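You operate a simulated robot arm through the tools that you are given. There is no shell and no other tool. Be economical: measure what you need, move in short steps, check, and stop when the job is done.

Carry out the task below with a simulated two-armed robot. There is one attempt and no reset: what you move stays moved.

TASK
Pick up the grey tag with one hand, pass it to the other hand and put it on the mat of the turner tray.

Only the result counts: the job must be done as asked and must still hold three seconds after the hand-in. Knocking over, shifting, dropping, spilling or breaking anything else fails it.

THE ROBOT
Two 6-joint arms with two-finger parallel grippers on one trunk, on a base that drives. Base frame: it is fixed to the floor where the robot stands at the start and does not move with it; the origin is under the middle of the robot, x ahead of it, y to its left, z up; the surface under the hand at the start is at about z = 76. Lengths are in cm, angles in degrees, forces in N, time in s.
The left shoulder is at the start at [6, 18.7, 104.7], the right one opposite. With the tool pointing down near the work surface each hand reaches from about 26 to 62 cm from the robot's upright axis, wherever it stands, measured 20 degrees to its own side. Places, roughly: mat of the turner tray [40, -190, 90]. Payload 1.57 kg a hand.
The TCP of each hand is the grasp point between the finger pads, 3 cm short of the fingertips. In the tool frame z runs along the fingers and y along their closing line. Largest opening 11 cm; finger width 2.4, thickness 1.2; the body of the gripper, 4.8 by 11.2 cm, starts 7.8 cm behind the TCP.
Orientation is that of the tool frame in the base frame, as a unit quaternion [w, x, y, z]. With the fingers straight down and closing along the base's y, the tool's x points along the base's -x, its y along +y and its z along -z.

THE INTERFACE
- The arms move only by the tool play_rows. It takes "left_increments", "right_increments" or both (then of equal length, played together; a hand with none holds still); each is one flat list of numbers, 7 for each row, row after row: the opening, from 0 (shut) to 1 (fully open), then the shift along the base's x, y, z in units of 300 mm (1.0 is 300 mm), then the turn, a rotation vector about the base's x, y, z in units of 120 degrees (1.0 is 120 degrees). In form: [grip, tx, ty, tz, wx, wy, wz, grip, tx, ty, tz, wx, wy, wz, ...]. A call has 1 to 8 rows; each row is the pose to reach, as a shift and turn from the pose commanded when the call began. A call with a number of a shift or a turn outside -1 to 1 is refused whole. Rows are played at 5 a second. More than 5 cm and 8.6 degrees between two rows, or a gripper value outside its range, and nothing of the call is played. Where a pose cannot be reached the arm comes as near as it can. A force on the tool above 40 N (or 10 N above the force at the start of the call, whichever is more), or a blocked arm, ends the call early, and 0.2 s more pass. Each finger travels about 15.3 cm/s and halts on what it meets, pressing with about 25 N; the grip force reading is that of the motor and also rises with nothing between the fingers. The clock runs only during rows and for 0.2 s after the last one: add rows that repeat a pose to give the fingers time. The reply holds the time, the measured pose of the TCP, the force on the tool along the base axes, the opening and the grip force, in the units named above and with some noise, with the torque about the TCP (base axes, N m) and any sound that the robot's microphone picked up.
- Cameras (640 x 400 px; columns grow to the right, rows downward): "scene" is now at [-0.47, 0.1, 156.58]; the picture's right is [0.05, -1.00, 0.00], its down [-0.82, -0.04, -0.57] and it looks along [0.57, 0.03, -0.82] (base axes); focal length 272 px, centre (320, 200). "left" rides on the left gripper at [7, -1.6, -14.1] in its tool frame; the picture's right is [0.23, 0.97, 0.00], its down [-0.86, 0.20, -0.48] and it looks along [-0.47, 0.11, 0.88] (tool axes); focal length 222 px, centre (320, 200). "right" rides on the right gripper at [7, 1.6, -14.1] in its tool frame; the picture's right is [-0.23, 0.97, 0.00], its down [-0.86, -0.20, -0.48] and it looks along [-0.47, -0.11, 0.88] (tool axes); focal length 222 px, centre (320, 200).
- camera(camera): a new picture of that camera. It takes no simulated time.
- move_column(by): slides the trunk up (or, below 0, down) by that many cm; the arms and the scene camera ride with it, the base frame stays. It gives what a move gives, with no picture.
- steer(legs): drives the robot by 1 to 6 legs, each [ahead, left, turn to the left] in cm, cm and degrees, along the robot's own axes; the way and the turn of a leg run together, so that a leg with both is an arc; at most 150 cm and 180 degrees a leg. The arms and the cameras ride along, it lands a little off, and it stops where it bumps. It gives what a move gives.
- pan_tilt(pan, tilt): turns the head with the scene camera to pan (to the left, within 86 degrees either way) and tilt (down, from -29 to 69), counted from straight ahead of the robot. It gives what a move gives.
- measure_at(camera, pixels): for up to 12 pixels [column, row] of the newest picture of that camera ("zoom" is the newest enlarged one), the place [x, y, z] in the base frame of the surface seen there, good to about 0.2 cm, but the place of the scene camera against the robot may be out by one fixed shift of up to 2.5 cm in any direction. It takes no simulated time.
- inspect(camera, box): a new picture of the part [left, top, right, bottom] of that camera's present view, enlarged. It takes no simulated time.
- finish_job(): hands the job in; it is judged then, once.

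Go step by step. Measure first, check grasps and placings, and put right what went wrong. The budget is 80 turns and 70 pictures, counting those below and the enlarged ones. Unless the task says otherwise, let go and move clear before handing in, and close with one line.

The tools are called after ">>>" as a command line: name --argument value ..., lists and objects as JSON in quotes. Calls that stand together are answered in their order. play_rows: Moves the arms, as the interface text tells. Its arguments: {"type":"object","properties":{"left_increments":{"type":"array"},"right_increments":{"type":"array"}},"required":[]} The other tools are called the same way: move_column (by) slides the trunk up or down; steer (legs) drives the base; pan_tilt (pan, tilt) turns the head that bears the scene camera; camera (camera) takes a picture; measure_at (camera, pixels) gives the place of the surface under pixels of a picture; inspect (camera, box) takes an enlarged picture of a part of a camera's view; finish_job () hands the job in.

At the start:

```text
t: 0.0
left_eef_pos: [31.78, 25.14, 107.74]
left_ee_rot: [0.0, 0.0, 1.0, 0.0]
left_force: [-0.1, -0.2, 0.2]
left_torque: [-0.02, -0.01, -0.02]
left_finger_gap: 10.99
left_finger_force: 0.1
right_eef_pos: [44.64, -13.88, 104.02]
right_ee_rot: [0.0, 0.001, 1.0, 0.0]
right_force: [0.5, -0.2, -0.6]
right_torque: [0.0, 0.03, 0.01]
right_finger_gap: 11.0
right_finger_force: 0.0
trunk travel left (down, up): [-67.5, 31.5]
robot x, y, heading: [-0.11, -0.22, 0.1]
head pan, tilt: [3.1, 55.4]
```

scene: 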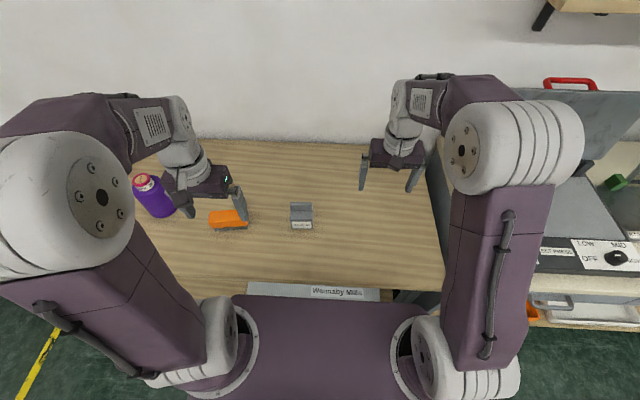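
right: 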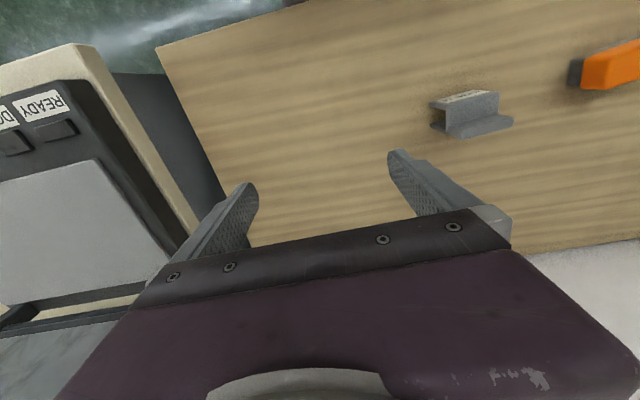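
left: 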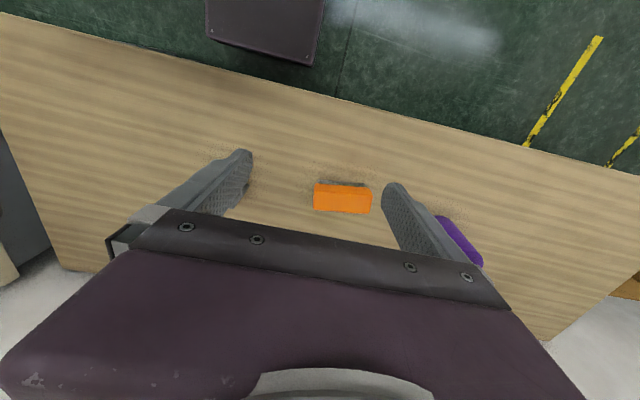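

The scene shows a grey Z-shaped piece near (302,215) and an orange block at (228,218). I'll enlarge the area to see it better and measure.

>>> inspect --camera "scene" --box '[200, 160, 360, 260]'

>>> inspect --camera "right" --box '[400, 60, 560, 160]'

>>> measure_at --camera "right" --pixels '[[448, 102], [470, 97], [495, 94], [480, 115], [510, 122], [436, 125], [455, 135], [400, 100], [480, 160]]'

```text
4.00 times, centred on (280, 210) of scene
```

zoom: 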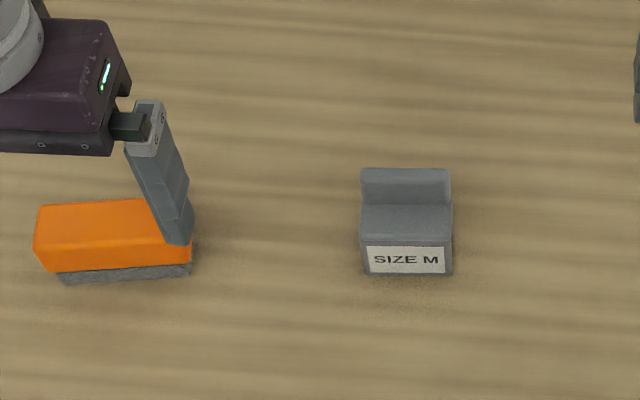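

```text
4.00 times, centred on (480, 110) of right
```

zoom: 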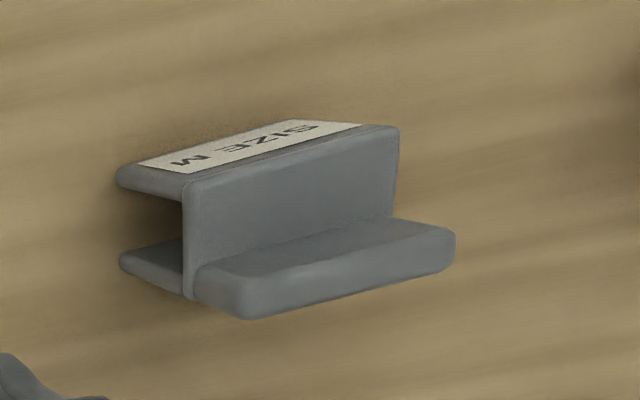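

```text
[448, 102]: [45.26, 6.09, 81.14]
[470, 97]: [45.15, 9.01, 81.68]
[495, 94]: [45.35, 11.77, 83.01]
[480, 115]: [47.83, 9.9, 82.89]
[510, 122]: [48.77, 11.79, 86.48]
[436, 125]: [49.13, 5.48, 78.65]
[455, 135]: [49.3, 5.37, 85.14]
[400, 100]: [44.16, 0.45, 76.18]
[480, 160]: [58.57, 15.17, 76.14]
```

The piece at zoom centre (302,215) is a grey profile labelled "SIZE M"; there may be other grey tags, but this seems the one. I'll map its shape in detail.

>>> measure_at --camera "zoom" --pixels '[[130, 172], [190, 180], [350, 126], [300, 122], [392, 135], [190, 240], [300, 200], [385, 200], [230, 265], [400, 228], [250, 308], [440, 265]]'

>>> inspect --camera "scene" --box '[270, 190, 334, 230]'

>>> pan_tilt --pan -70 --tilt 25

>>> camera --camera "scene"

```text
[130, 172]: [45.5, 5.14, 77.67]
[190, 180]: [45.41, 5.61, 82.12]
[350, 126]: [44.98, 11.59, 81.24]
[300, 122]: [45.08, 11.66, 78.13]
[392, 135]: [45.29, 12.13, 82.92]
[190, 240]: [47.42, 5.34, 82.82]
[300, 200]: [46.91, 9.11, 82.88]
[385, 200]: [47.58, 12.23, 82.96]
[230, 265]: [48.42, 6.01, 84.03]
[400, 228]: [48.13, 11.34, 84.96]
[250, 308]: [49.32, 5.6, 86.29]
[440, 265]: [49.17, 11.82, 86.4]
```

```text
10.00 times, centred on (302, 210) of scene
```

zoom: 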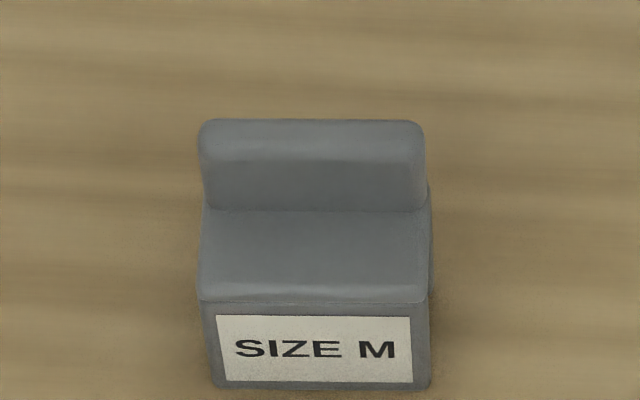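

```text
t: 1.4
left_eef_pos: [32.06, 25.09, 107.7]
left_ee_rot: [0.0, 0.001, 1.0, 0.0]
left_force: [-0.8, 0.1, 0.7]
left_torque: [-0.01, -0.01, 0.0]
left_finger_gap: 10.98
left_finger_force: 0.1
right_eef_pos: [44.63, -14.01, 104.02]
right_ee_rot: [0.0, -0.001, 1.0, 0.0]
right_force: [1.7, -0.5, 0.1]
right_torque: [-0.01, 0.03, -0.02]
right_finger_gap: 11.0
right_finger_force: 0.0
trunk travel left (down, up): [-67.5, 31.5]
robot x, y, heading: [-0.04, -0.3, 0.1]
head pan, tilt: [-70.0, 25.0]
```

```text
63 pictures are left
```

scene: 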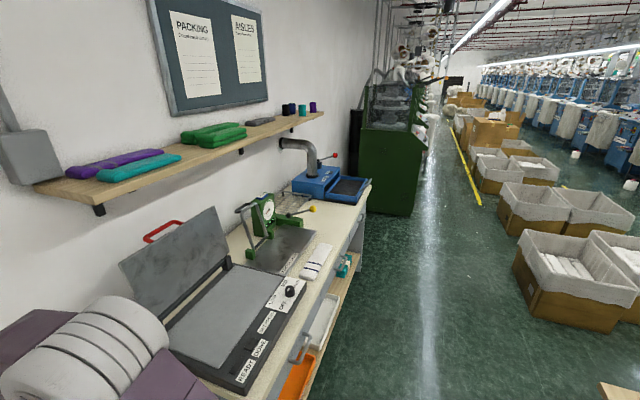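

The "SIZE M" tag has a front plate at x≈45, top plate at z≈83 and a tall back lip (x≈48–49.5, z to 86.5), spanning y≈5.3–12.2. The blue machine with a dark tray near (348,187) looks like the turner; I'll look closer and measure.

>>> inspect --camera "scene" --box '[230, 110, 438, 240]'

>>> measure_at --camera "scene" --pixels '[[348, 187], [336, 190], [360, 183], [372, 185], [330, 230], [260, 370], [365, 200], [362, 205], [390, 212], [415, 212], [300, 118], [60, 200]]'

```text
3.08 times, centred on (334, 175) of scene
```

zoom: 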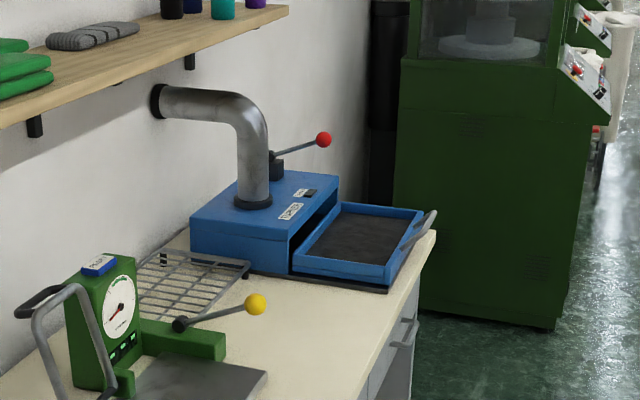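

```text
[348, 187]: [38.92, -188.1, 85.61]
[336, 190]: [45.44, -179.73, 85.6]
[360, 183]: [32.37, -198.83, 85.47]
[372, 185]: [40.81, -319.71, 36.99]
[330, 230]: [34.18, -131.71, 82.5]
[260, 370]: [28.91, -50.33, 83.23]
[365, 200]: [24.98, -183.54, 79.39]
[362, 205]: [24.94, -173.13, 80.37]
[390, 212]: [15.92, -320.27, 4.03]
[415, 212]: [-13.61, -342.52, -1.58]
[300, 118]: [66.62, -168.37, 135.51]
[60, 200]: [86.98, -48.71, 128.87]
```

The tray (mat near x≈39, y≈-188) is free, and the floor there is clear. Plan: right hand takes the tag's lower body, tilted and closing along x. The left hand then takes the lip from above, and I drive to the tray and place it with the left. First I turn both hands in the air.

>>> play_rows --right_increments '[1, 0.01, 0.01, 0, 0.02974, 0.02974, -0.057, 1, 0.02, 0.02, 0, 0.05948, 0.05948, -0.114, 1, 0.03, 0.03, 0, 0.08922, 0.08922, -0.171, 1, 0.04, 0.04, 0, 0.11896, 0.11896, -0.228, 1, 0.05, 0.05, 0, 0.1487, 0.1487, -0.285, 1, 0.06, 0.06, 0, 0.17844, 0.17844, -0.342, 1, 0.07, 0.07, 0, 0.20818, 0.20818, -0.399, 1, 0.085, 0.08, 0, 0.23792, 0.23792, -0.456]' --left_increments '[1, 0, 0, 0, 0, 0, -0.0708, 1, 0, 0, 0, 0, 0, -0.1416, 1, 0, 0, 0, 0, 0, -0.2124, 1, 0, 0, 0, 0, 0, -0.2832, 1, 0, 0, 0, 0, 0, -0.354, 1, 0, 0, 0, 0, 0, -0.4248, 1, 0, 0, 0, 0, 0, -0.4956, 1, 0, 0, 0, 0, 0, -0.5664]'

```text
t: 3.2
left_eef_pos: [31.8, 25.01, 107.81]
left_ee_rot: [0.001, 0.559, 0.829, 0.0]
left_force: [0.7, 0.3, 0.4]
left_torque: [-0.01, 0.03, 0.0]
left_finger_gap: 11.01
left_finger_force: 0.1
right_eef_pos: [47.42, -11.59, 104.01]
right_ee_rot: [-0.234, 0.451, 0.828, 0.236]
right_force: [-0.2, -0.1, -0.4]
right_torque: [-0.01, 0.0, -0.01]
right_finger_gap: 10.99
right_finger_force: 0.0
trunk travel left (down, up): [-67.5, 31.5]
robot x, y, heading: [-0.22, -0.38, -0.0]
head pan, tilt: [-70.0, 25.0]
```

Both turns are tracking well. I'll finish them and bring the right hand to its pre-grasp off the tag's right end.

>>> play_rows --right_increments '[1, 0, 0.03, -0.07, 0.02974, 0.02974, -0.057, 1, 0, 0.07, -0.15, 0.05948, 0.05948, -0.114, 1, 0, 0.11, -0.23, 0.08922, 0.08922, -0.171, 1, 0, 0.15, -0.31, 0.11896, 0.11896, -0.228, 1, 0, 0.2, -0.4, 0.11896, 0.11896, -0.228, 1, 0, 0.25, -0.5, 0.11896, 0.11896, -0.228, 1, 0, 0.28, -0.55, 0.11896, 0.11896, -0.228, 1, 0, 0.28, -0.55, 0.11896, 0.11896, -0.228]' --left_increments '[1, 0, 0, 0, 0, 0, -0.0667, 1, 0, 0, 0, 0, 0, -0.1333, 1, 0, 0, 0, 0, 0, -0.184, 1, 0, 0, 0, 0, 0, -0.184, 1, 0, 0, 0, 0, 0, -0.184, 1, 0, 0, 0, 0, 0, -0.184, 1, 0, 0, 0, 0, 0, -0.184, 1, 0, 0, 0, 0, 0, -0.184]'

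>>> pan_tilt --pan 3 --tilt 55

>>> camera --camera "right"

>>> camera --camera "scene"

```text
t: 5.0
left_eef_pos: [31.97, 25.0, 107.85]
left_ee_rot: [0.0, 0.708, 0.706, 0.0]
left_force: [-0.4, -0.3, 1.0]
left_torque: [-0.04, 0.01, 0.02]
left_finger_gap: 11.0
left_finger_force: 0.2
right_eef_pos: [47.23, -3.11, 87.41]
right_ee_rot: [-0.326, 0.625, 0.629, 0.327]
right_force: [-0.6, 0.0, -0.7]
right_torque: [0.06, 0.0, 0.01]
right_finger_gap: 11.0
right_finger_force: 0.1
trunk travel left (down, up): [-67.5, 31.5]
robot x, y, heading: [0.24, -0.13, 0.2]
head pan, tilt: [-70.0, 25.0]
```

```text
t: 6.5
left_eef_pos: [31.97, 24.92, 107.77]
left_ee_rot: [0.0, 0.708, 0.706, 0.0]
left_force: [-0.3, 0.9, -0.3]
left_torque: [-0.01, 0.0, 0.01]
left_finger_gap: 10.99
left_finger_force: 0.2
right_eef_pos: [47.22, -3.27, 87.55]
right_ee_rot: [-0.327, 0.625, 0.629, 0.327]
right_force: [-0.3, 0.0, 0.2]
right_torque: [0.0, -0.02, -0.04]
right_finger_gap: 11.0
right_finger_force: 0.2
trunk travel left (down, up): [-67.5, 31.5]
robot x, y, heading: [0.16, -0.26, -0.1]
head pan, tilt: [3.0, 55.0]
```

```text
61 pictures are left
```

right: 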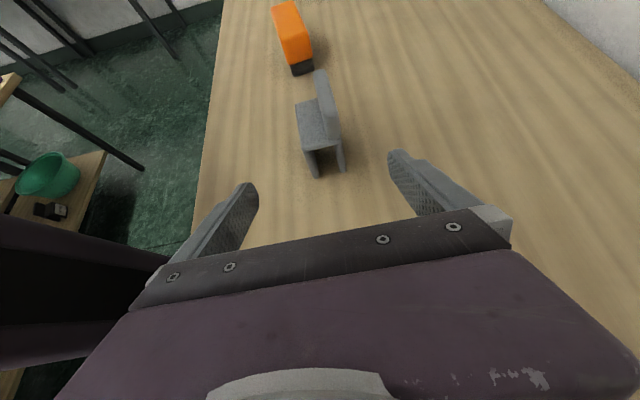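

```text
60 pictures are left
```

scene: 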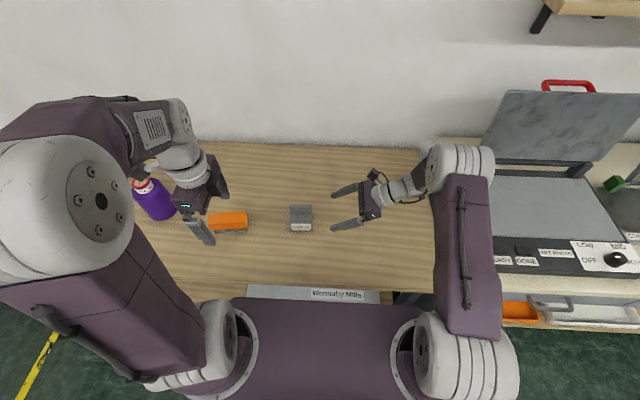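

The right fingers straddle the tag end at (320,150), and nothing is in the way. I'll re-measure the tag from this view.

>>> measure_at --camera "right" --pixels '[[312, 160], [341, 160], [302, 118], [330, 120], [320, 80], [315, 130], [340, 140], [308, 145]]'

>>> inspect --camera "right" --box '[272, 60, 400, 190]'

```text
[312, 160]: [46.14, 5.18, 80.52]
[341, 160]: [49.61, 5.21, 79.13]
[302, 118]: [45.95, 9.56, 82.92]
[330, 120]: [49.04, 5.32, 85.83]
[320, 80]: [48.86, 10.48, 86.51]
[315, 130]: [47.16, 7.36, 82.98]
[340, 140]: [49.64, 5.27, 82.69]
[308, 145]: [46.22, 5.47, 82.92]
```

```text
3.08 times, centred on (336, 125) of right
```

zoom: 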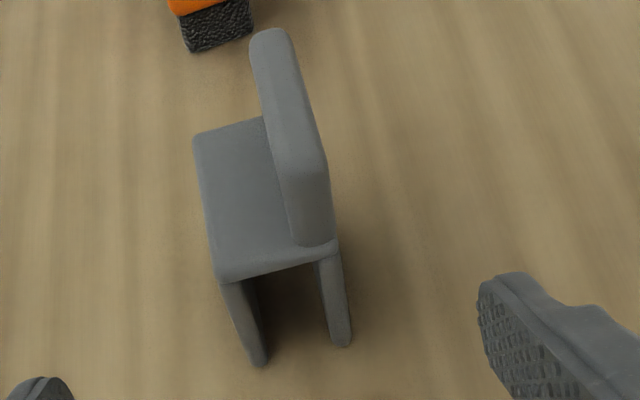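

The tag centre is x≈47.4, with its right end at y≈5.2. I'll advance along the fingers to TCP ≈ (47.4, 7.3, 80.3) with the hand still open.

>>> play_rows --right_increments '[1, 0.002, 0.07, -0.048, 0, 0, 0, 1, 0.003, 0.14, -0.096, 0, 0, 0, 1, 0.004, 0.21, -0.144, 0, 0, 0, 1, 0.005, 0.28, -0.192, 0, 0, 0, 1, 0.006, 0.35, -0.242, 0, 0, 0, 1, 0.006, 0.35, -0.242, 0, 0, 0]'

>>> camera --camera "right"

```text
t: 7.9
left_eef_pos: [31.96, 24.96, 107.78]
left_ee_rot: [0.0, 0.708, 0.706, -0.001]
left_force: [-0.4, -0.4, 0.2]
left_torque: [0.0, 0.01, 0.01]
left_finger_gap: 10.98
left_finger_force: 0.0
right_eef_pos: [47.36, 7.47, 80.36]
right_ee_rot: [-0.328, 0.625, 0.629, 0.326]
right_force: [-0.2, -0.1, -0.9]
right_torque: [0.02, -0.03, 0.02]
right_finger_gap: 10.99
right_finger_force: 0.0
trunk travel left (down, up): [-67.5, 31.5]
robot x, y, heading: [0.08, -0.45, 0.0]
head pan, tilt: [3.0, 55.0]
```

```text
58 pictures are left
```

right: 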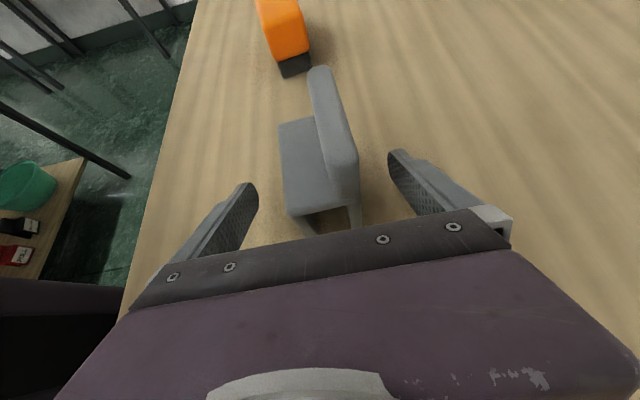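

The tag lies between the open fingers with no contact. I'll close gradually and hold.

>>> play_rows --right_increments '[0.75, 0, 0, 0, 0, 0, 0, 0.55, 0, 0, 0, 0, 0, 0, 0.46, 0, 0, 0, 0, 0, 0, 0.4, 0, 0, 0, 0, 0, 0, 0.2, 0, 0, 0, 0, 0, 0, 0, 0, 0, 0, 0, 0, 0, 0, 0, 0, 0, 0, 0, 0]'

```text
t: 9.5
left_eef_pos: [31.93, 24.98, 107.74]
left_ee_rot: [0.0, 0.708, 0.706, 0.0]
left_force: [-0.5, -0.4, 0.3]
left_torque: [-0.04, 0.0, 0.05]
left_finger_gap: 10.98
left_finger_force: 0.0
right_eef_pos: [47.3, 7.49, 80.45]
right_ee_rot: [-0.326, 0.626, 0.629, 0.327]
right_force: [-0.1, 0.7, 0.9]
right_torque: [0.0, 0.01, -0.02]
right_finger_gap: 4.56
right_finger_force: 25.0
trunk travel left (down, up): [-67.5, 31.5]
robot x, y, heading: [0.07, -0.18, -0.1]
head pan, tilt: [3.0, 55.0]
```

It is gripped at 4.56 cm with 25 N. I'll lift it 14 cm and check.

>>> play_rows --right_increments '[0, 0, 0, 0.03, 0, 0, 0, 0, 0, 0, 0.09, 0, 0, 0, 0, 0, 0, 0.17, 0, 0, 0, 0, 0, 0, 0.25, 0, 0, 0, 0, 0, 0, 0.33, 0, 0, 0, 0, 0, 0, 0.41, 0, 0, 0, 0, 0, 0, 0.467, 0, 0, 0, 0, 0, 0, 0.467, 0, 0, 0]'

>>> camera --camera "right"

>>> camera --camera "scene"

```text
t: 11.3
left_eef_pos: [31.96, 24.88, 107.68]
left_ee_rot: [0.0, 0.708, 0.706, 0.001]
left_force: [0.3, -0.3, 0.0]
left_torque: [-0.03, 0.0, 0.03]
left_finger_gap: 11.0
left_finger_force: 0.1
right_eef_pos: [47.34, 7.2, 94.35]
right_ee_rot: [-0.326, 0.625, 0.63, 0.326]
right_force: [-0.3, -0.5, -0.5]
right_torque: [-0.02, 0.02, 0.02]
right_finger_gap: 4.57
right_finger_force: 25.4
trunk travel left (down, up): [-67.5, 31.5]
robot x, y, heading: [-0.03, -0.2, 0.1]
head pan, tilt: [3.0, 55.0]
```

```text
57 pictures are left
```

right: 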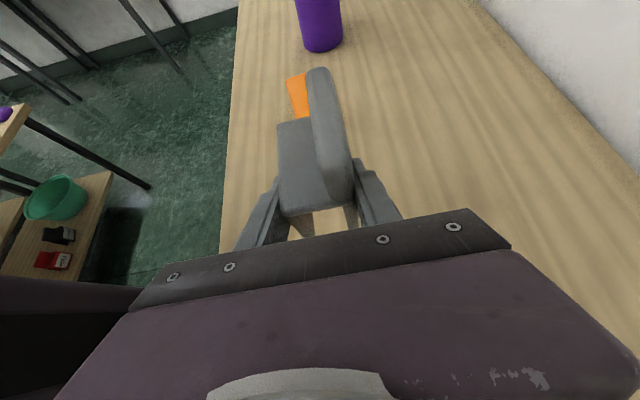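

```text
56 pictures are left
```

scene: 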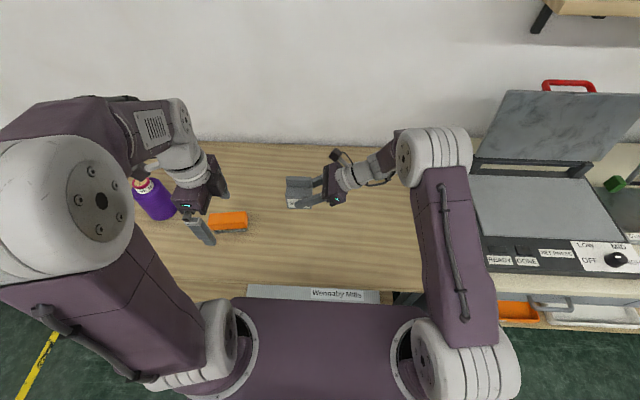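

The tag is held level. I'll measure the lip in the raised pose.

>>> measure_at --camera "right" --pixels '[[318, 72], [321, 80], [328, 120], [338, 150], [295, 130], [310, 180], [348, 185], [316, 140], [284, 126]]'

>>> measure_at --camera "scene" --pixels '[[300, 180], [291, 181], [308, 181], [300, 192]]'

```text
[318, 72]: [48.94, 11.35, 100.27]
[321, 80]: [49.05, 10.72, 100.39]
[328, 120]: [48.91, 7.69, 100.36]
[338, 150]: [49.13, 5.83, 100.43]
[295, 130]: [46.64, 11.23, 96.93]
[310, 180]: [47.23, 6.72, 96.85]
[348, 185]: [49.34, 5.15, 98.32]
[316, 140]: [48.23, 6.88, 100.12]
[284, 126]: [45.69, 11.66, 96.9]
```

```text
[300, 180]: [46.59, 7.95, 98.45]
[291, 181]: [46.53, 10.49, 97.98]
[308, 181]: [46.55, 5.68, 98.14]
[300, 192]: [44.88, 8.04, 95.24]
```

The lip centre is at x≈48.95, top z≈100.4, and the top plate is at z≈96.9. I'll bring the left hand over it at z≈112 first.

>>> play_rows --left_increments '[1, 0.02, 0, 0.08, 0, 0, 0, 1, 0.1, -0.06, 0.15, 0, 0, 0, 1, 0.19, -0.14, 0.15, 0, 0, 0, 1, 0.28, -0.23, 0.15, 0, 0, 0, 1, 0.38, -0.32, 0.15, 0, 0, 0, 1, 0.48, -0.42, 0.15, 0, 0, 0, 1, 0.5663, -0.516, 0.15, 0, 0, 0, 1, 0.5663, -0.516, 0.15, 0, 0, 0]'

>>> camera --camera "left"

>>> camera --camera "scene"

```text
t: 13.1
left_eef_pos: [49.04, 9.54, 112.1]
left_ee_rot: [-0.001, 0.707, 0.707, 0.0]
left_force: [-0.7, 1.1, -0.5]
left_torque: [-0.04, -0.02, -0.04]
left_finger_gap: 11.02
left_finger_force: 0.0
right_eef_pos: [47.42, 7.23, 94.41]
right_ee_rot: [-0.326, 0.626, 0.63, 0.326]
right_force: [-0.5, 0.0, -0.1]
right_torque: [0.0, 0.01, 0.0]
right_finger_gap: 4.57
right_finger_force: 24.7
trunk travel left (down, up): [-67.5, 31.5]
robot x, y, heading: [0.05, -0.02, 0.4]
head pan, tilt: [3.0, 55.0]
```

```text
55 pictures are left
```

left: 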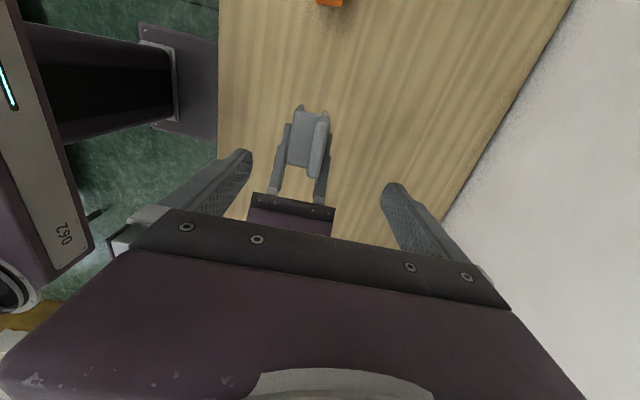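

```text
54 pictures are left
```

scene: 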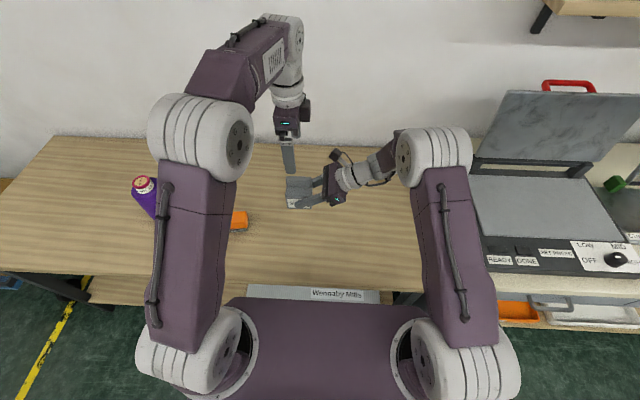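

The left hand is above the tag. I'll check lip coordinates from the left camera at (318,150).

>>> measure_at --camera "left" --pixels '[[318, 150], [322, 120], [314, 172], [302, 140], [297, 125], [316, 135], [325, 140]]'

>>> inspect --camera "left" --box '[256, 90, 384, 230]'

```text
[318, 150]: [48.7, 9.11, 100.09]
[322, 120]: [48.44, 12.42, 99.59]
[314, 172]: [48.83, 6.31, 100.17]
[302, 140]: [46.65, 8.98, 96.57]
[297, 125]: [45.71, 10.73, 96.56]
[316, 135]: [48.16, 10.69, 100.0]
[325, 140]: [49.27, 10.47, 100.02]
```

```text
2.86 times, centred on (320, 160) of left
```

zoom: 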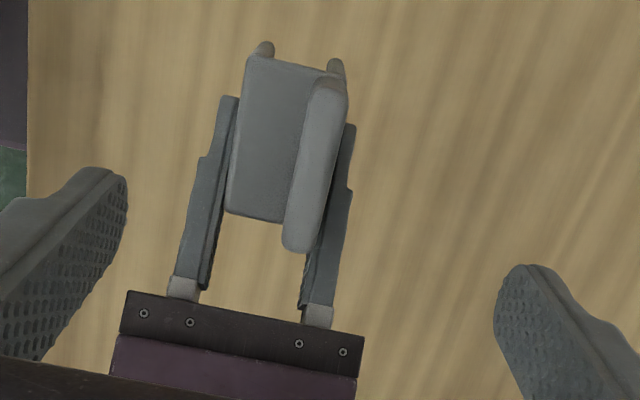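

Lip centre x≈48.7, y≈9. I'll lower the open left hand so the tips stop just above the top plate (TCP z≈100.3).

>>> play_rows --left_increments '[1, -0.005, 0, -0.1, 0, 0, 0, 1, -0.01, 0, -0.2, 0, 0, 0, 1, -0.01, 0, -0.28, 0, 0, 0, 1, -0.01, 0, -0.34, 0, 0, 0, 1, -0.01, 0, -0.375, 0, 0, 0, 1, -0.01, 0, -0.393, 0, 0, 0, 1, -0.01, 0, -0.393, 0, 0, 0]'

>>> camera --camera "left"

```text
t: 14.7
left_eef_pos: [48.69, 9.55, 100.45]
left_ee_rot: [0.0, 0.707, 0.707, 0.0]
left_force: [0.7, -0.8, 0.2]
left_torque: [-0.02, -0.02, -0.04]
left_finger_gap: 10.99
left_finger_force: 0.0
right_eef_pos: [47.4, 7.27, 94.31]
right_ee_rot: [-0.327, 0.625, 0.629, 0.326]
right_force: [-0.6, -0.7, 0.1]
right_torque: [-0.03, 0.01, -0.01]
right_finger_gap: 4.55
right_finger_force: 25.0
trunk travel left (down, up): [-67.5, 31.5]
robot x, y, heading: [-0.05, -0.09, 0.2]
head pan, tilt: [3.0, 55.0]
```

```text
52 pictures are left
```

left: 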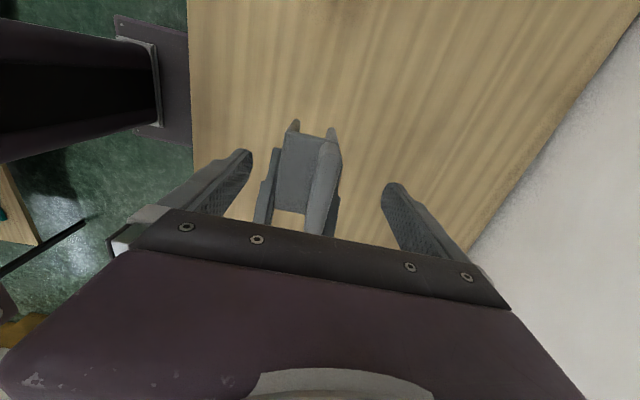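

There's no contact, and the fingers are either side of the lip. I'll close the left hand gradually while the right holds.

>>> play_rows --left_increments '[0.7, 0, 0, 0, 0, 0, 0, 0.45, 0, 0, 0, 0, 0, 0, 0.27, 0, 0, 0, 0, 0, 0, 0.18, 0, 0, 0, 0, 0, 0, 0.12, 0, 0, 0, 0, 0, 0, 0, 0, 0, 0, 0, 0, 0, 0, 0, 0, 0, 0, 0, 0, 0, 0, 0, 0, 0, 0, 0]'

>>> camera --camera "left"

```text
t: 16.5
left_eef_pos: [48.81, 9.59, 100.61]
left_ee_rot: [0.001, 0.707, 0.708, 0.002]
left_force: [21.2, 5.0, -5.6]
left_torque: [0.08, -0.77, 0.39]
left_finger_gap: 1.49
left_finger_force: 25.1
right_eef_pos: [47.31, 7.25, 94.27]
right_ee_rot: [-0.328, 0.625, 0.629, 0.326]
right_force: [-22.1, -5.2, 5.4]
right_torque: [0.35, -0.66, 0.04]
right_finger_gap: 4.56
right_finger_force: 24.8
trunk travel left (down, up): [-67.5, 31.5]
robot x, y, heading: [-0.01, -0.04, 0.2]
head pan, tilt: [3.0, 55.0]
```

```text
51 pictures are left
```

left: 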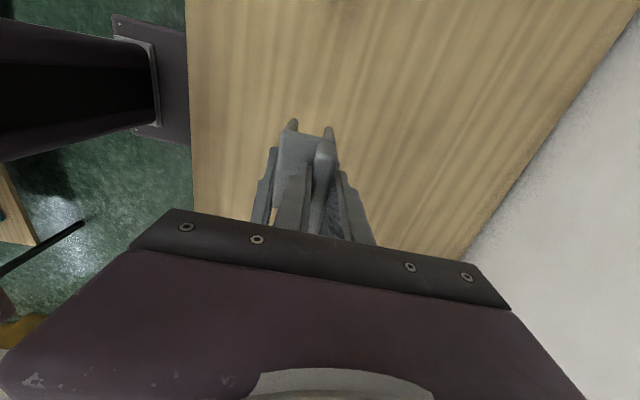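

Gripped at 1.49 cm, but the hands push against each other by about 21 N along x. I'll ease the left hand +x by 2 mm before releasing.

>>> play_rows --left_increments '[0, 0.004, 0.001, 0, 0, 0, 0, 0, 0.007, 0.001, 0, 0, 0, 0, 0, 0.007, 0.001, 0, 0, 0, 0]'

```text
t: 17.3
left_eef_pos: [48.8, 9.57, 100.37]
left_ee_rot: [0.0, 0.707, 0.707, 0.0]
left_force: [12.0, -0.9, 5.0]
left_torque: [-0.07, -0.62, 0.33]
left_finger_gap: 1.52
left_finger_force: 24.6
right_eef_pos: [47.36, 7.14, 94.27]
right_ee_rot: [-0.326, 0.626, 0.629, 0.326]
right_force: [-11.9, 1.4, -4.8]
right_torque: [-0.07, -0.04, 0.0]
right_finger_gap: 4.57
right_finger_force: 25.4
trunk travel left (down, up): [-67.5, 31.5]
robot x, y, heading: [-0.25, 0.16, 0.2]
head pan, tilt: [3.0, 55.0]
```

The force halved, so I'll ease another 2.5 mm.

>>> play_rows --left_increments '[0, 0.004, 0, 0, 0, 0, 0, 0, 0.008, 0, 0, 0, 0, 0, 0, 0.008, 0, 0, 0, 0, 0]'

```text
t: 18.1
left_eef_pos: [48.98, 9.74, 100.4]
left_ee_rot: [-0.001, 0.707, 0.707, -0.001]
left_force: [-8.0, -8.6, 14.9]
left_torque: [-0.61, 0.03, -0.03]
left_finger_gap: 1.49
left_finger_force: 23.9
right_eef_pos: [47.53, 7.26, 94.28]
right_ee_rot: [-0.326, 0.626, 0.629, 0.326]
right_force: [7.7, 7.3, -15.6]
right_torque: [-0.24, 0.65, -0.03]
right_finger_gap: 4.56
right_finger_force: 25.1
trunk travel left (down, up): [-67.5, 31.5]
robot x, y, heading: [-0.2, -0.23, -0.0]
head pan, tilt: [3.0, 55.0]
```

The load is small now. I'll open the right hand and back it out along its finger axis.

>>> play_rows --right_increments '[0.5, 0, 0, 0, 0, 0, 0, 0.75, 0, 0, 0, 0, 0, 0, 0.75, 0, 0, 0, 0, 0, 0, 0.75, 0, -0.08, 0.056, 0, 0, 0, 0.75, 0, -0.18, 0.126, 0, 0, 0, 0.75, 0, -0.28, 0.196, 0, 0, 0, 0.75, 0, -0.39, 0.24, 0, 0, 0, 0.75, 0, -0.5, 0.24, 0, 0, 0]'

>>> camera --camera "scene"

>>> camera --camera "left"

```text
t: 19.9
left_eef_pos: [49.12, 9.58, 100.3]
left_ee_rot: [0.0, 0.708, 0.706, -0.001]
left_force: [-0.3, -0.2, 0.5]
left_torque: [-0.01, 0.01, 0.02]
left_finger_gap: 1.5
left_finger_force: 24.9
right_eef_pos: [47.44, -7.95, 101.64]
right_ee_rot: [-0.327, 0.625, 0.63, 0.325]
right_force: [0.1, 0.2, -0.8]
right_torque: [0.02, 0.01, 0.0]
right_finger_gap: 8.24
right_finger_force: 0.1
trunk travel left (down, up): [-67.5, 31.5]
robot x, y, heading: [-0.15, -0.25, -0.2]
head pan, tilt: [3.0, 55.0]
```

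```text
50 pictures are left
```

scene: 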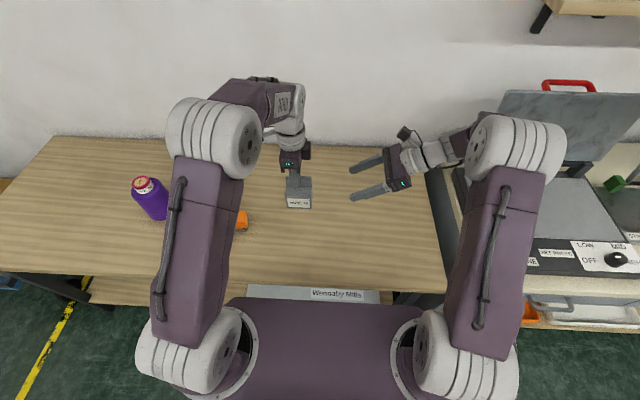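

```text
49 pictures are left
```

left: 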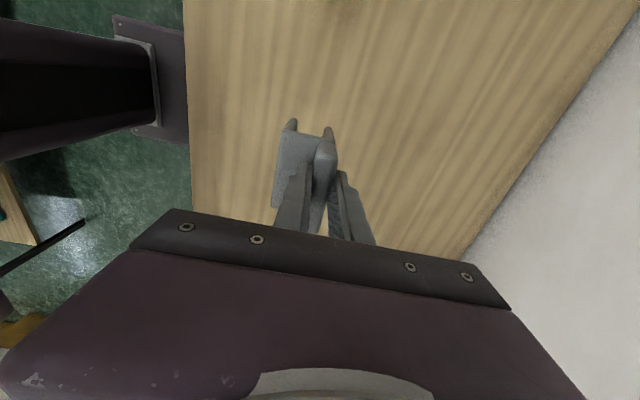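

Handover succeeded: the left hand holds the tag (0.5 N, gap 1.5), and the right is clear. I'll tuck both arms in and untwist the right hand before driving.

>>> play_rows --left_increments '[0, 0, 0, 0.08, 0, 0, 0, 0, -0.03, 0.02, 0.16, 0, 0, 0, 0, -0.1, 0.06, 0.22, 0, 0, 0, 0, -0.18, 0.1, 0.26, 0, 0, 0, 0, -0.26, 0.15, 0.26, 0, 0, 0, 0, -0.34, 0.2, 0.26, 0, 0, 0, 0, -0.42, 0.25, 0.26, 0, 0, 0, 0, -0.49, 0.28, 0.26, 0, 0, 0]' --right_increments '[0.75, 0, -0.03, 0.04, -0.02974, -0.02974, 0.057, 0.75, -0.03, -0.06, 0.08, -0.05948, -0.05948, 0.114, 0.75, -0.07, -0.1, 0.12, -0.08922, -0.08922, 0.171, 0.75, -0.12, -0.14, 0.16, -0.11896, -0.11896, 0.228, 0.75, -0.18, -0.19, 0.2, -0.1487, -0.1487, 0.285, 0.75, -0.24, -0.24, 0.24, -0.17844, -0.17844, 0.342, 0.75, -0.3, -0.28, 0.26, -0.20818, -0.20818, 0.399, 0.75, -0.36, -0.32, 0.26, -0.23792, -0.23792, 0.456]'

>>> play_rows --right_increments '[0.75, -0.02, 0, 0, -0.02974, -0.02974, 0.057, 0.75, -0.04, 0, 0, -0.05948, -0.05948, 0.114, 0.75, -0.06, 0, 0, -0.08922, -0.08922, 0.171, 0.75, -0.06, 0, 0, -0.11896, -0.11896, 0.228, 0.75, -0.06, 0, 0, -0.11896, -0.11896, 0.228]'

>>> pan_tilt --pan -86 --tilt 25

>>> camera --camera "scene"

```text
t: 21.7
left_eef_pos: [34.07, 18.07, 108.19]
left_ee_rot: [0.001, 0.707, 0.707, 0.0]
left_force: [0.1, 0.3, -0.1]
left_torque: [0.02, -0.07, 0.03]
left_finger_gap: 1.5
left_finger_force: 24.9
right_eef_pos: [36.31, -17.42, 109.35]
right_ee_rot: [-0.122, 0.233, 0.957, 0.122]
right_force: [0.7, -0.4, -0.5]
right_torque: [-0.03, -0.02, 0.02]
right_finger_gap: 8.25
right_finger_force: 0.0
trunk travel left (down, up): [-67.5, 31.5]
robot x, y, heading: [-0.06, -0.15, 0.1]
head pan, tilt: [3.0, 55.0]
```

```text
t: 22.9
left_eef_pos: [34.32, 18.03, 108.19]
left_ee_rot: [0.0, 0.708, 0.706, 0.0]
left_force: [-0.2, 0.0, -0.2]
left_torque: [0.01, -0.01, 0.0]
left_finger_gap: 1.49
left_finger_force: 25.2
right_eef_pos: [34.77, -17.36, 109.22]
right_ee_rot: [-0.001, -0.001, 1.0, -0.001]
right_force: [-0.9, 0.1, -0.9]
right_torque: [-0.01, -0.02, 0.02]
right_finger_gap: 8.26
right_finger_force: 0.0
trunk travel left (down, up): [-67.5, 31.5]
robot x, y, heading: [-0.16, -0.02, -0.0]
head pan, tilt: [3.0, 55.0]
```

```text
t: 24.5
left_eef_pos: [34.24, 18.0, 108.13]
left_ee_rot: [0.001, 0.708, 0.707, 0.0]
left_force: [-0.7, 0.4, -1.1]
left_torque: [0.0, 0.03, 0.02]
left_finger_gap: 1.51
left_finger_force: 25.1
right_eef_pos: [34.76, -17.25, 109.21]
right_ee_rot: [0.0, -0.001, 1.0, -0.001]
right_force: [-0.1, -0.3, 0.0]
right_torque: [0.05, 0.02, 0.0]
right_finger_gap: 8.26
right_finger_force: 0.0
trunk travel left (down, up): [-67.5, 31.5]
robot x, y, heading: [-0.01, -0.45, 0.4]
head pan, tilt: [-85.9, 25.0]
```

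```text
48 pictures are left
```

scene: 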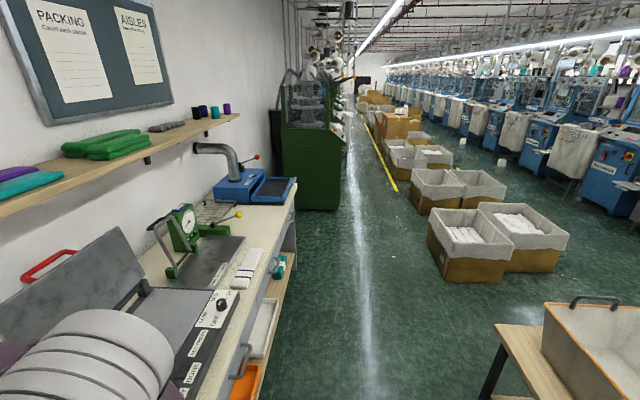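

>>> measure_at --camera "scene" --pixels '[[430, 255], [500, 330], [480, 395], [412, 200], [270, 330], [255, 385], [285, 265], [530, 330]]'

```text
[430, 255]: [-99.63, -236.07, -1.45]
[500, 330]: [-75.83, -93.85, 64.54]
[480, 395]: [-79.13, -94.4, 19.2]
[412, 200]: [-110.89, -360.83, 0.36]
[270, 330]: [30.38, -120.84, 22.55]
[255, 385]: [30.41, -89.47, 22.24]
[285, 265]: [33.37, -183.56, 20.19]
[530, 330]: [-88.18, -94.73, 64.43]
```

A low table sits behind at x<-75, while boxes are at x<-99. The aisle between is free, so I'll back up 20 cm and slide right about 205 cm.

>>> steer --legs '[[-20, 0, 0], [0, -103, 0], [0, -102, 0]]'

>>> pan_tilt --pan 10 --tilt 50

>>> camera --camera "scene"

>>> camera --camera "left"

```text
t: 36.0
left_eef_pos: [15.12, -187.12, 108.11]
left_ee_rot: [0.0, 0.695, 0.719, 0.001]
left_force: [-0.2, 0.2, -0.4]
left_torque: [0.01, 0.0, 0.03]
left_finger_gap: 1.52
left_finger_force: 25.2
right_eef_pos: [16.77, -222.39, 109.32]
right_ee_rot: [0.0, -0.016, 1.0, 0.0]
right_force: [-0.5, 0.9, 1.5]
right_torque: [0.03, -0.03, 0.01]
right_finger_gap: 8.26
right_finger_force: 0.0
trunk travel left (down, up): [-67.5, 31.5]
robot x, y, heading: [-18.55, -206.6, 2.2]
head pan, tilt: [-85.9, 25.0]
```

```text
t: 37.7
left_eef_pos: [15.17, -187.09, 108.06]
left_ee_rot: [-0.001, 0.695, 0.719, 0.0]
left_force: [-1.0, -0.1, -1.1]
left_torque: [0.05, 0.03, 0.0]
left_finger_gap: 1.48
left_finger_force: 25.0
right_eef_pos: [16.88, -222.43, 109.25]
right_ee_rot: [0.0, -0.017, 1.0, 0.0]
right_force: [-0.1, 0.0, 0.1]
right_torque: [0.06, 0.0, -0.01]
right_finger_gap: 8.26
right_finger_force: 0.0
trunk travel left (down, up): [-67.5, 31.5]
robot x, y, heading: [-18.68, -206.23, 2.1]
head pan, tilt: [10.0, 50.0]
```

```text
47 pictures are left
```

scene: 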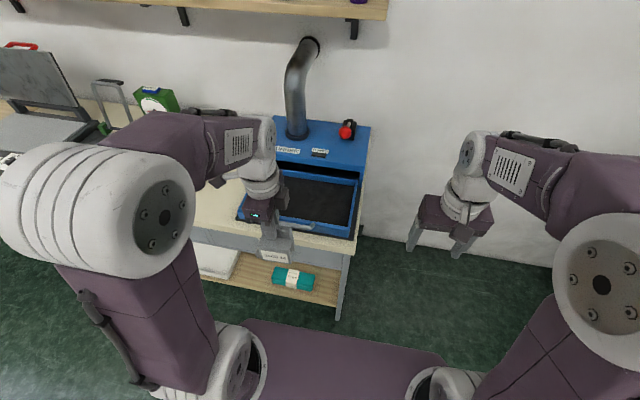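

```text
46 pictures are left
```

left: 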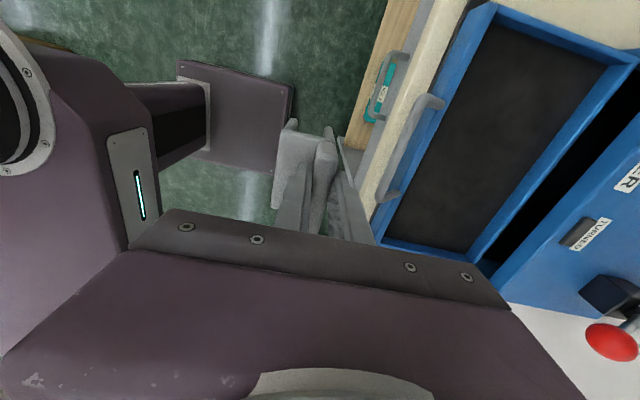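

The left camera shows the tray's black mat around (500,140), framed by blue walls, with a handle at (410,150). I'll measure it from the left camera.

>>> measure_at --camera "left" --pixels '[[500, 140], [495, 40], [440, 150], [420, 220], [470, 235], [560, 120], [600, 80], [490, 15], [385, 240], [405, 160], [610, 335], [580, 235]]'

>>> measure_at --camera "scene" --pixels '[[330, 200], [300, 215], [350, 185], [348, 125], [297, 70], [362, 180], [340, 135], [370, 20]]'

>>> measure_at --camera "left" --pixels '[[320, 150], [295, 150], [325, 200]]'

```text
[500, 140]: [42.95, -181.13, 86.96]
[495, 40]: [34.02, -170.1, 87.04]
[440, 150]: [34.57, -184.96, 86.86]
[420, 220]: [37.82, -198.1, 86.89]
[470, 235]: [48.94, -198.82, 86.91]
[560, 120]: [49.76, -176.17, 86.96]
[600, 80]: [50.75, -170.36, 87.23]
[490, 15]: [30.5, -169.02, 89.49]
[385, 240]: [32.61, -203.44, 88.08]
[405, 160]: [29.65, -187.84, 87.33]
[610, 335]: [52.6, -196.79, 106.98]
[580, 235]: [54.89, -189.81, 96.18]
```

```text
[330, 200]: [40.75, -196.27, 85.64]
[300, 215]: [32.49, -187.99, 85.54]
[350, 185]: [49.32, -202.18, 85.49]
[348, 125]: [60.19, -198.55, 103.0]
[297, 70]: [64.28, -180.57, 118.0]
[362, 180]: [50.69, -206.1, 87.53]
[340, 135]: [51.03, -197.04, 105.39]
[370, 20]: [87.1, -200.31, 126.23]
```

```text
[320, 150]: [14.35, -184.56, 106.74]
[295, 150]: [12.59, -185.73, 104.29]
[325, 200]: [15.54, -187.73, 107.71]
```

The mat is at z≈87, x≈32–51, y≈-170 to -202, with walls to ≈89.5. I'll drive forward 17 cm and straighten the heading.

>>> steer --legs '[[17, 0, -2.1]]'

>>> camera --camera "left"

>>> camera --camera "scene"

```text
t: 39.2
left_eef_pos: [32.68, -188.13, 108.09]
left_ee_rot: [0.0, 0.709, 0.706, 0.0]
left_force: [0.1, 0.7, -0.5]
left_torque: [-0.02, 0.0, -0.01]
left_finger_gap: 1.49
left_finger_force: 25.5
right_eef_pos: [33.22, -223.5, 109.19]
right_ee_rot: [0.0, 0.001, 1.0, 0.0]
right_force: [-1.0, 0.0, -0.7]
right_torque: [0.0, -0.01, 0.01]
right_finger_gap: 8.24
right_finger_force: 0.0
trunk travel left (down, up): [-67.5, 31.5]
robot x, y, heading: [-1.1, -206.1, -0.1]
head pan, tilt: [10.0, 50.0]
```

```text
45 pictures are left
```

left: 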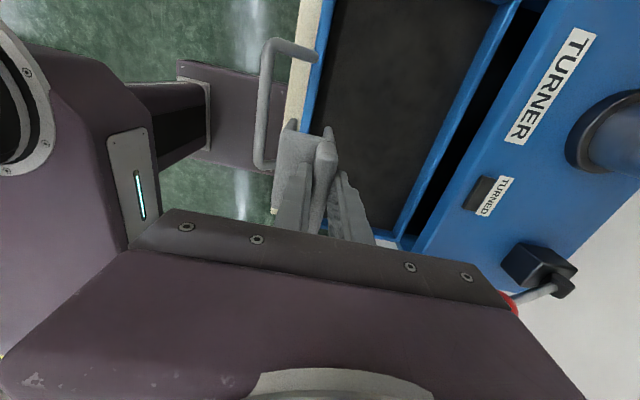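

```text
44 pictures are left
```

scene: 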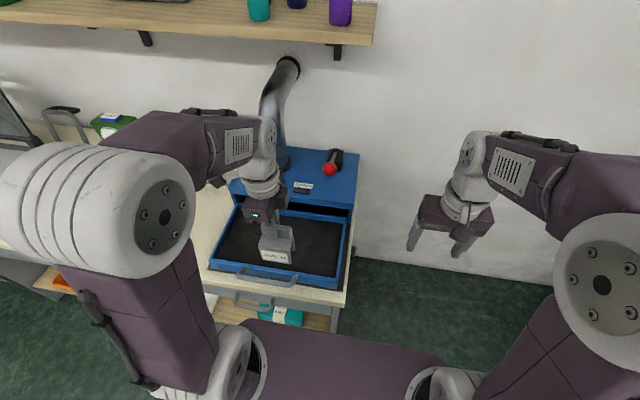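

The tray is below the tag. I'll move to TCP (40, -184.5), away from the red lever ball, and lower to z≈100.

>>> play_rows --left_increments '[0, 0.06, 0.03, 0, 0, 0, 0, 0, 0.13, 0.07, 0, 0, 0, 0, 0, 0.2, 0.1, 0, 0, 0, 0, 0, 0.243, 0.12, -0.04, 0, 0, 0, 0, 0.243, 0.12, -0.12, 0, 0, 0, 0, 0.243, 0.12, -0.2, 0, 0, 0, 0, 0.243, 0.12, -0.27, 0, 0, 0, 0, 0.243, 0.12, -0.27, 0, 0, 0]'

>>> camera --camera "left"

>>> camera --camera "scene"

```text
t: 41.0
left_eef_pos: [40.08, -184.63, 100.09]
left_ee_rot: [0.0, 0.708, 0.706, 0.0]
left_force: [-0.2, 0.1, -0.5]
left_torque: [0.01, -0.04, 0.01]
left_finger_gap: 1.51
left_finger_force: 25.0
right_eef_pos: [33.32, -223.54, 109.28]
right_ee_rot: [0.0, 0.001, 1.0, 0.0]
right_force: [0.0, -0.1, 0.9]
right_torque: [0.03, -0.01, -0.02]
right_finger_gap: 8.27
right_finger_force: 0.1
trunk travel left (down, up): [-67.5, 31.5]
robot x, y, heading: [-1.55, -206.27, -0.2]
head pan, tilt: [10.0, 50.0]
```

```text
43 pictures are left
```

left: 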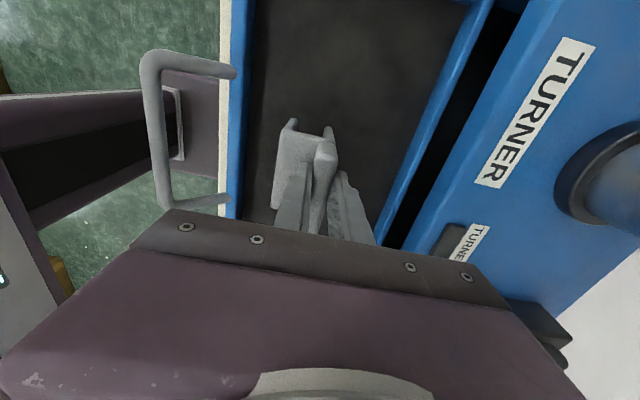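

```text
42 pictures are left
```

scene: 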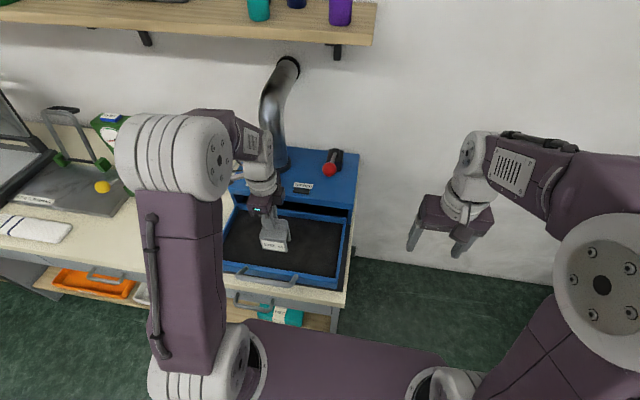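

The tag hangs over the mat, inside the walls. I'll lower slowly toward contact, expected near TCP z≈97.3.

>>> play_rows --left_increments '[0, 0, 0, -0.03, 0, 0, 0, 0, 0, 0, -0.05, 0, 0, 0, 0, 0, 0, -0.065, 0, 0, 0, 0, 0, 0, -0.078, 0, 0, 0, 0, 0, 0, -0.078, 0, 0, 0]'

```text
t: 42.2
left_eef_pos: [40.17, -184.62, 97.72]
left_ee_rot: [0.0, 0.708, 0.706, 0.001]
left_force: [0.8, -0.1, -0.2]
left_torque: [0.0, 0.0, -0.02]
left_finger_gap: 1.52
left_finger_force: 25.5
right_eef_pos: [33.14, -223.44, 109.15]
right_ee_rot: [0.0, 0.001, 1.0, 0.0]
right_force: [-0.7, -0.2, -0.7]
right_torque: [-0.02, -0.01, 0.04]
right_finger_gap: 8.27
right_finger_force: 0.0
trunk travel left (down, up): [-67.5, 31.5]
robot x, y, heading: [-1.35, -206.72, -0.2]
head pan, tilt: [10.0, 50.0]
```

No contact yet, so I'll step down in 1.5 mm increments.

>>> play_rows --left_increments '[0, 0, 0, -0.005, 0, 0, 0, 0, 0, 0, -0.01, 0, 0, 0, 0, 0, 0, -0.01, 0, 0, 0]'

>>> inspect --camera "scene" --box '[224, 200, 320, 260]'

```text
t: 43.0
left_eef_pos: [40.25, -184.6, 97.37]
left_ee_rot: [0.001, 0.708, 0.706, 0.002]
left_force: [4.4, 1.7, 21.0]
left_torque: [0.06, -0.01, -0.01]
left_finger_gap: 1.52
left_finger_force: 24.9
right_eef_pos: [33.21, -223.54, 109.38]
right_ee_rot: [0.0, 0.001, 1.0, 0.0]
right_force: [0.6, 0.4, -0.7]
right_torque: [-0.01, -0.04, -0.02]
right_finger_gap: 8.24
right_finger_force: 0.0
trunk travel left (down, up): [-67.5, 31.5]
robot x, y, heading: [-1.34, -206.21, -0.0]
head pan, tilt: [10.0, 50.0]
```

```text
6.67 times, centred on (272, 230) of scene
```

zoom: 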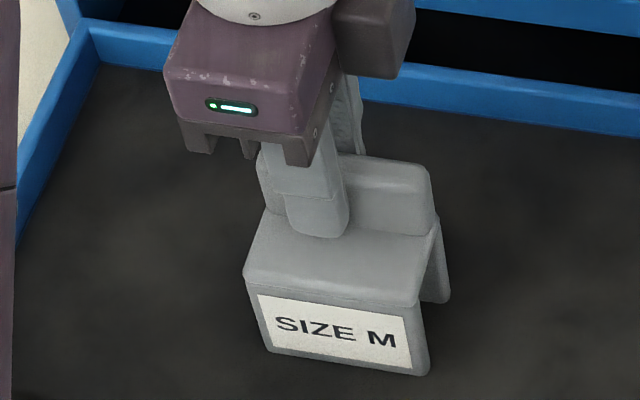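

Contact is clear (21 N up). I'll ease 1 mm, open the hand, and rise straight up.

>>> play_rows --left_increments '[0, 0, 0, 0.003, 0, 0, 0, 0.16, 0, 0, 0.003, 0, 0, 0, 0.25, 0, 0, 0.003, 0, 0, 0, 0.4, 0, 0, 0.003, 0, 0, 0, 0.4, 0, 0, 0.03, 0, 0, 0, 0.4, 0, 0, 0.1, 0, 0, 0, 0.4, 0, 0, 0.2, 0, 0, 0, 0.4, 0, 0, 0.33, 0, 0, 0]'

>>> camera --camera "left"

>>> inspect --camera "scene" --box '[208, 170, 368, 270]'

```text
t: 44.8
left_eef_pos: [40.1, -184.65, 107.41]
left_ee_rot: [0.0, 0.708, 0.706, 0.0]
left_force: [-0.9, 0.6, -0.1]
left_torque: [0.0, 0.02, 0.02]
left_finger_gap: 4.39
left_finger_force: 0.0
right_eef_pos: [33.31, -223.49, 109.15]
right_ee_rot: [0.0, 0.001, 1.0, 0.0]
right_force: [0.3, -0.4, 0.2]
right_torque: [0.04, 0.03, 0.01]
right_finger_gap: 8.25
right_finger_force: 0.1
trunk travel left (down, up): [-67.5, 31.5]
robot x, y, heading: [-1.2, -206.38, 0.1]
head pan, tilt: [10.0, 50.0]
```

```text
40 pictures are left
```

left: 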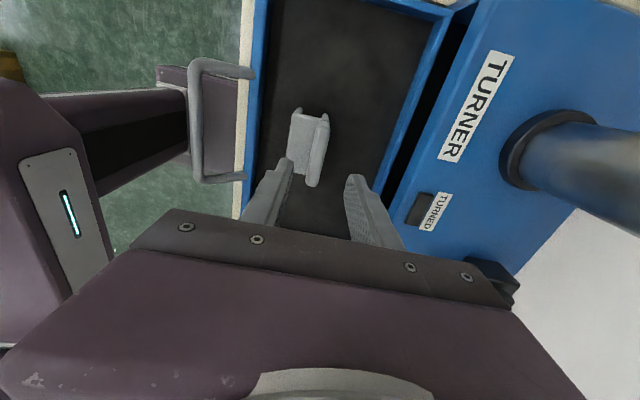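

```text
4.00 times, centred on (288, 220) of scene
```

zoom: 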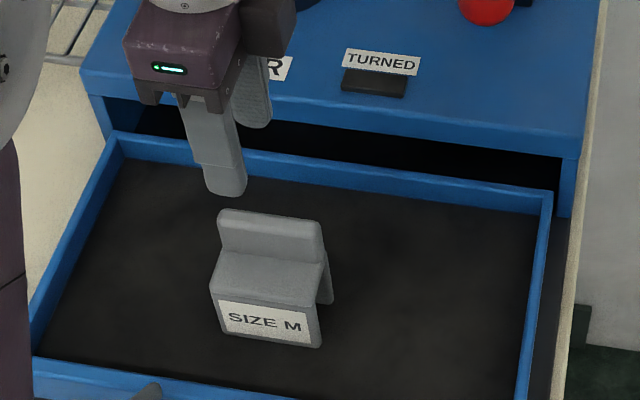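

The tag stands upright on the mat, released, and the hand is clear above it. I'm handing in.

>>> finish_job

```text
The job is handed in.
```

I picked up the grey "SIZE M" tag with the right hand, passed it to the left, and set it upright on the turner tray's mat. Both hands were clear and no bumps were reported before I handed in.
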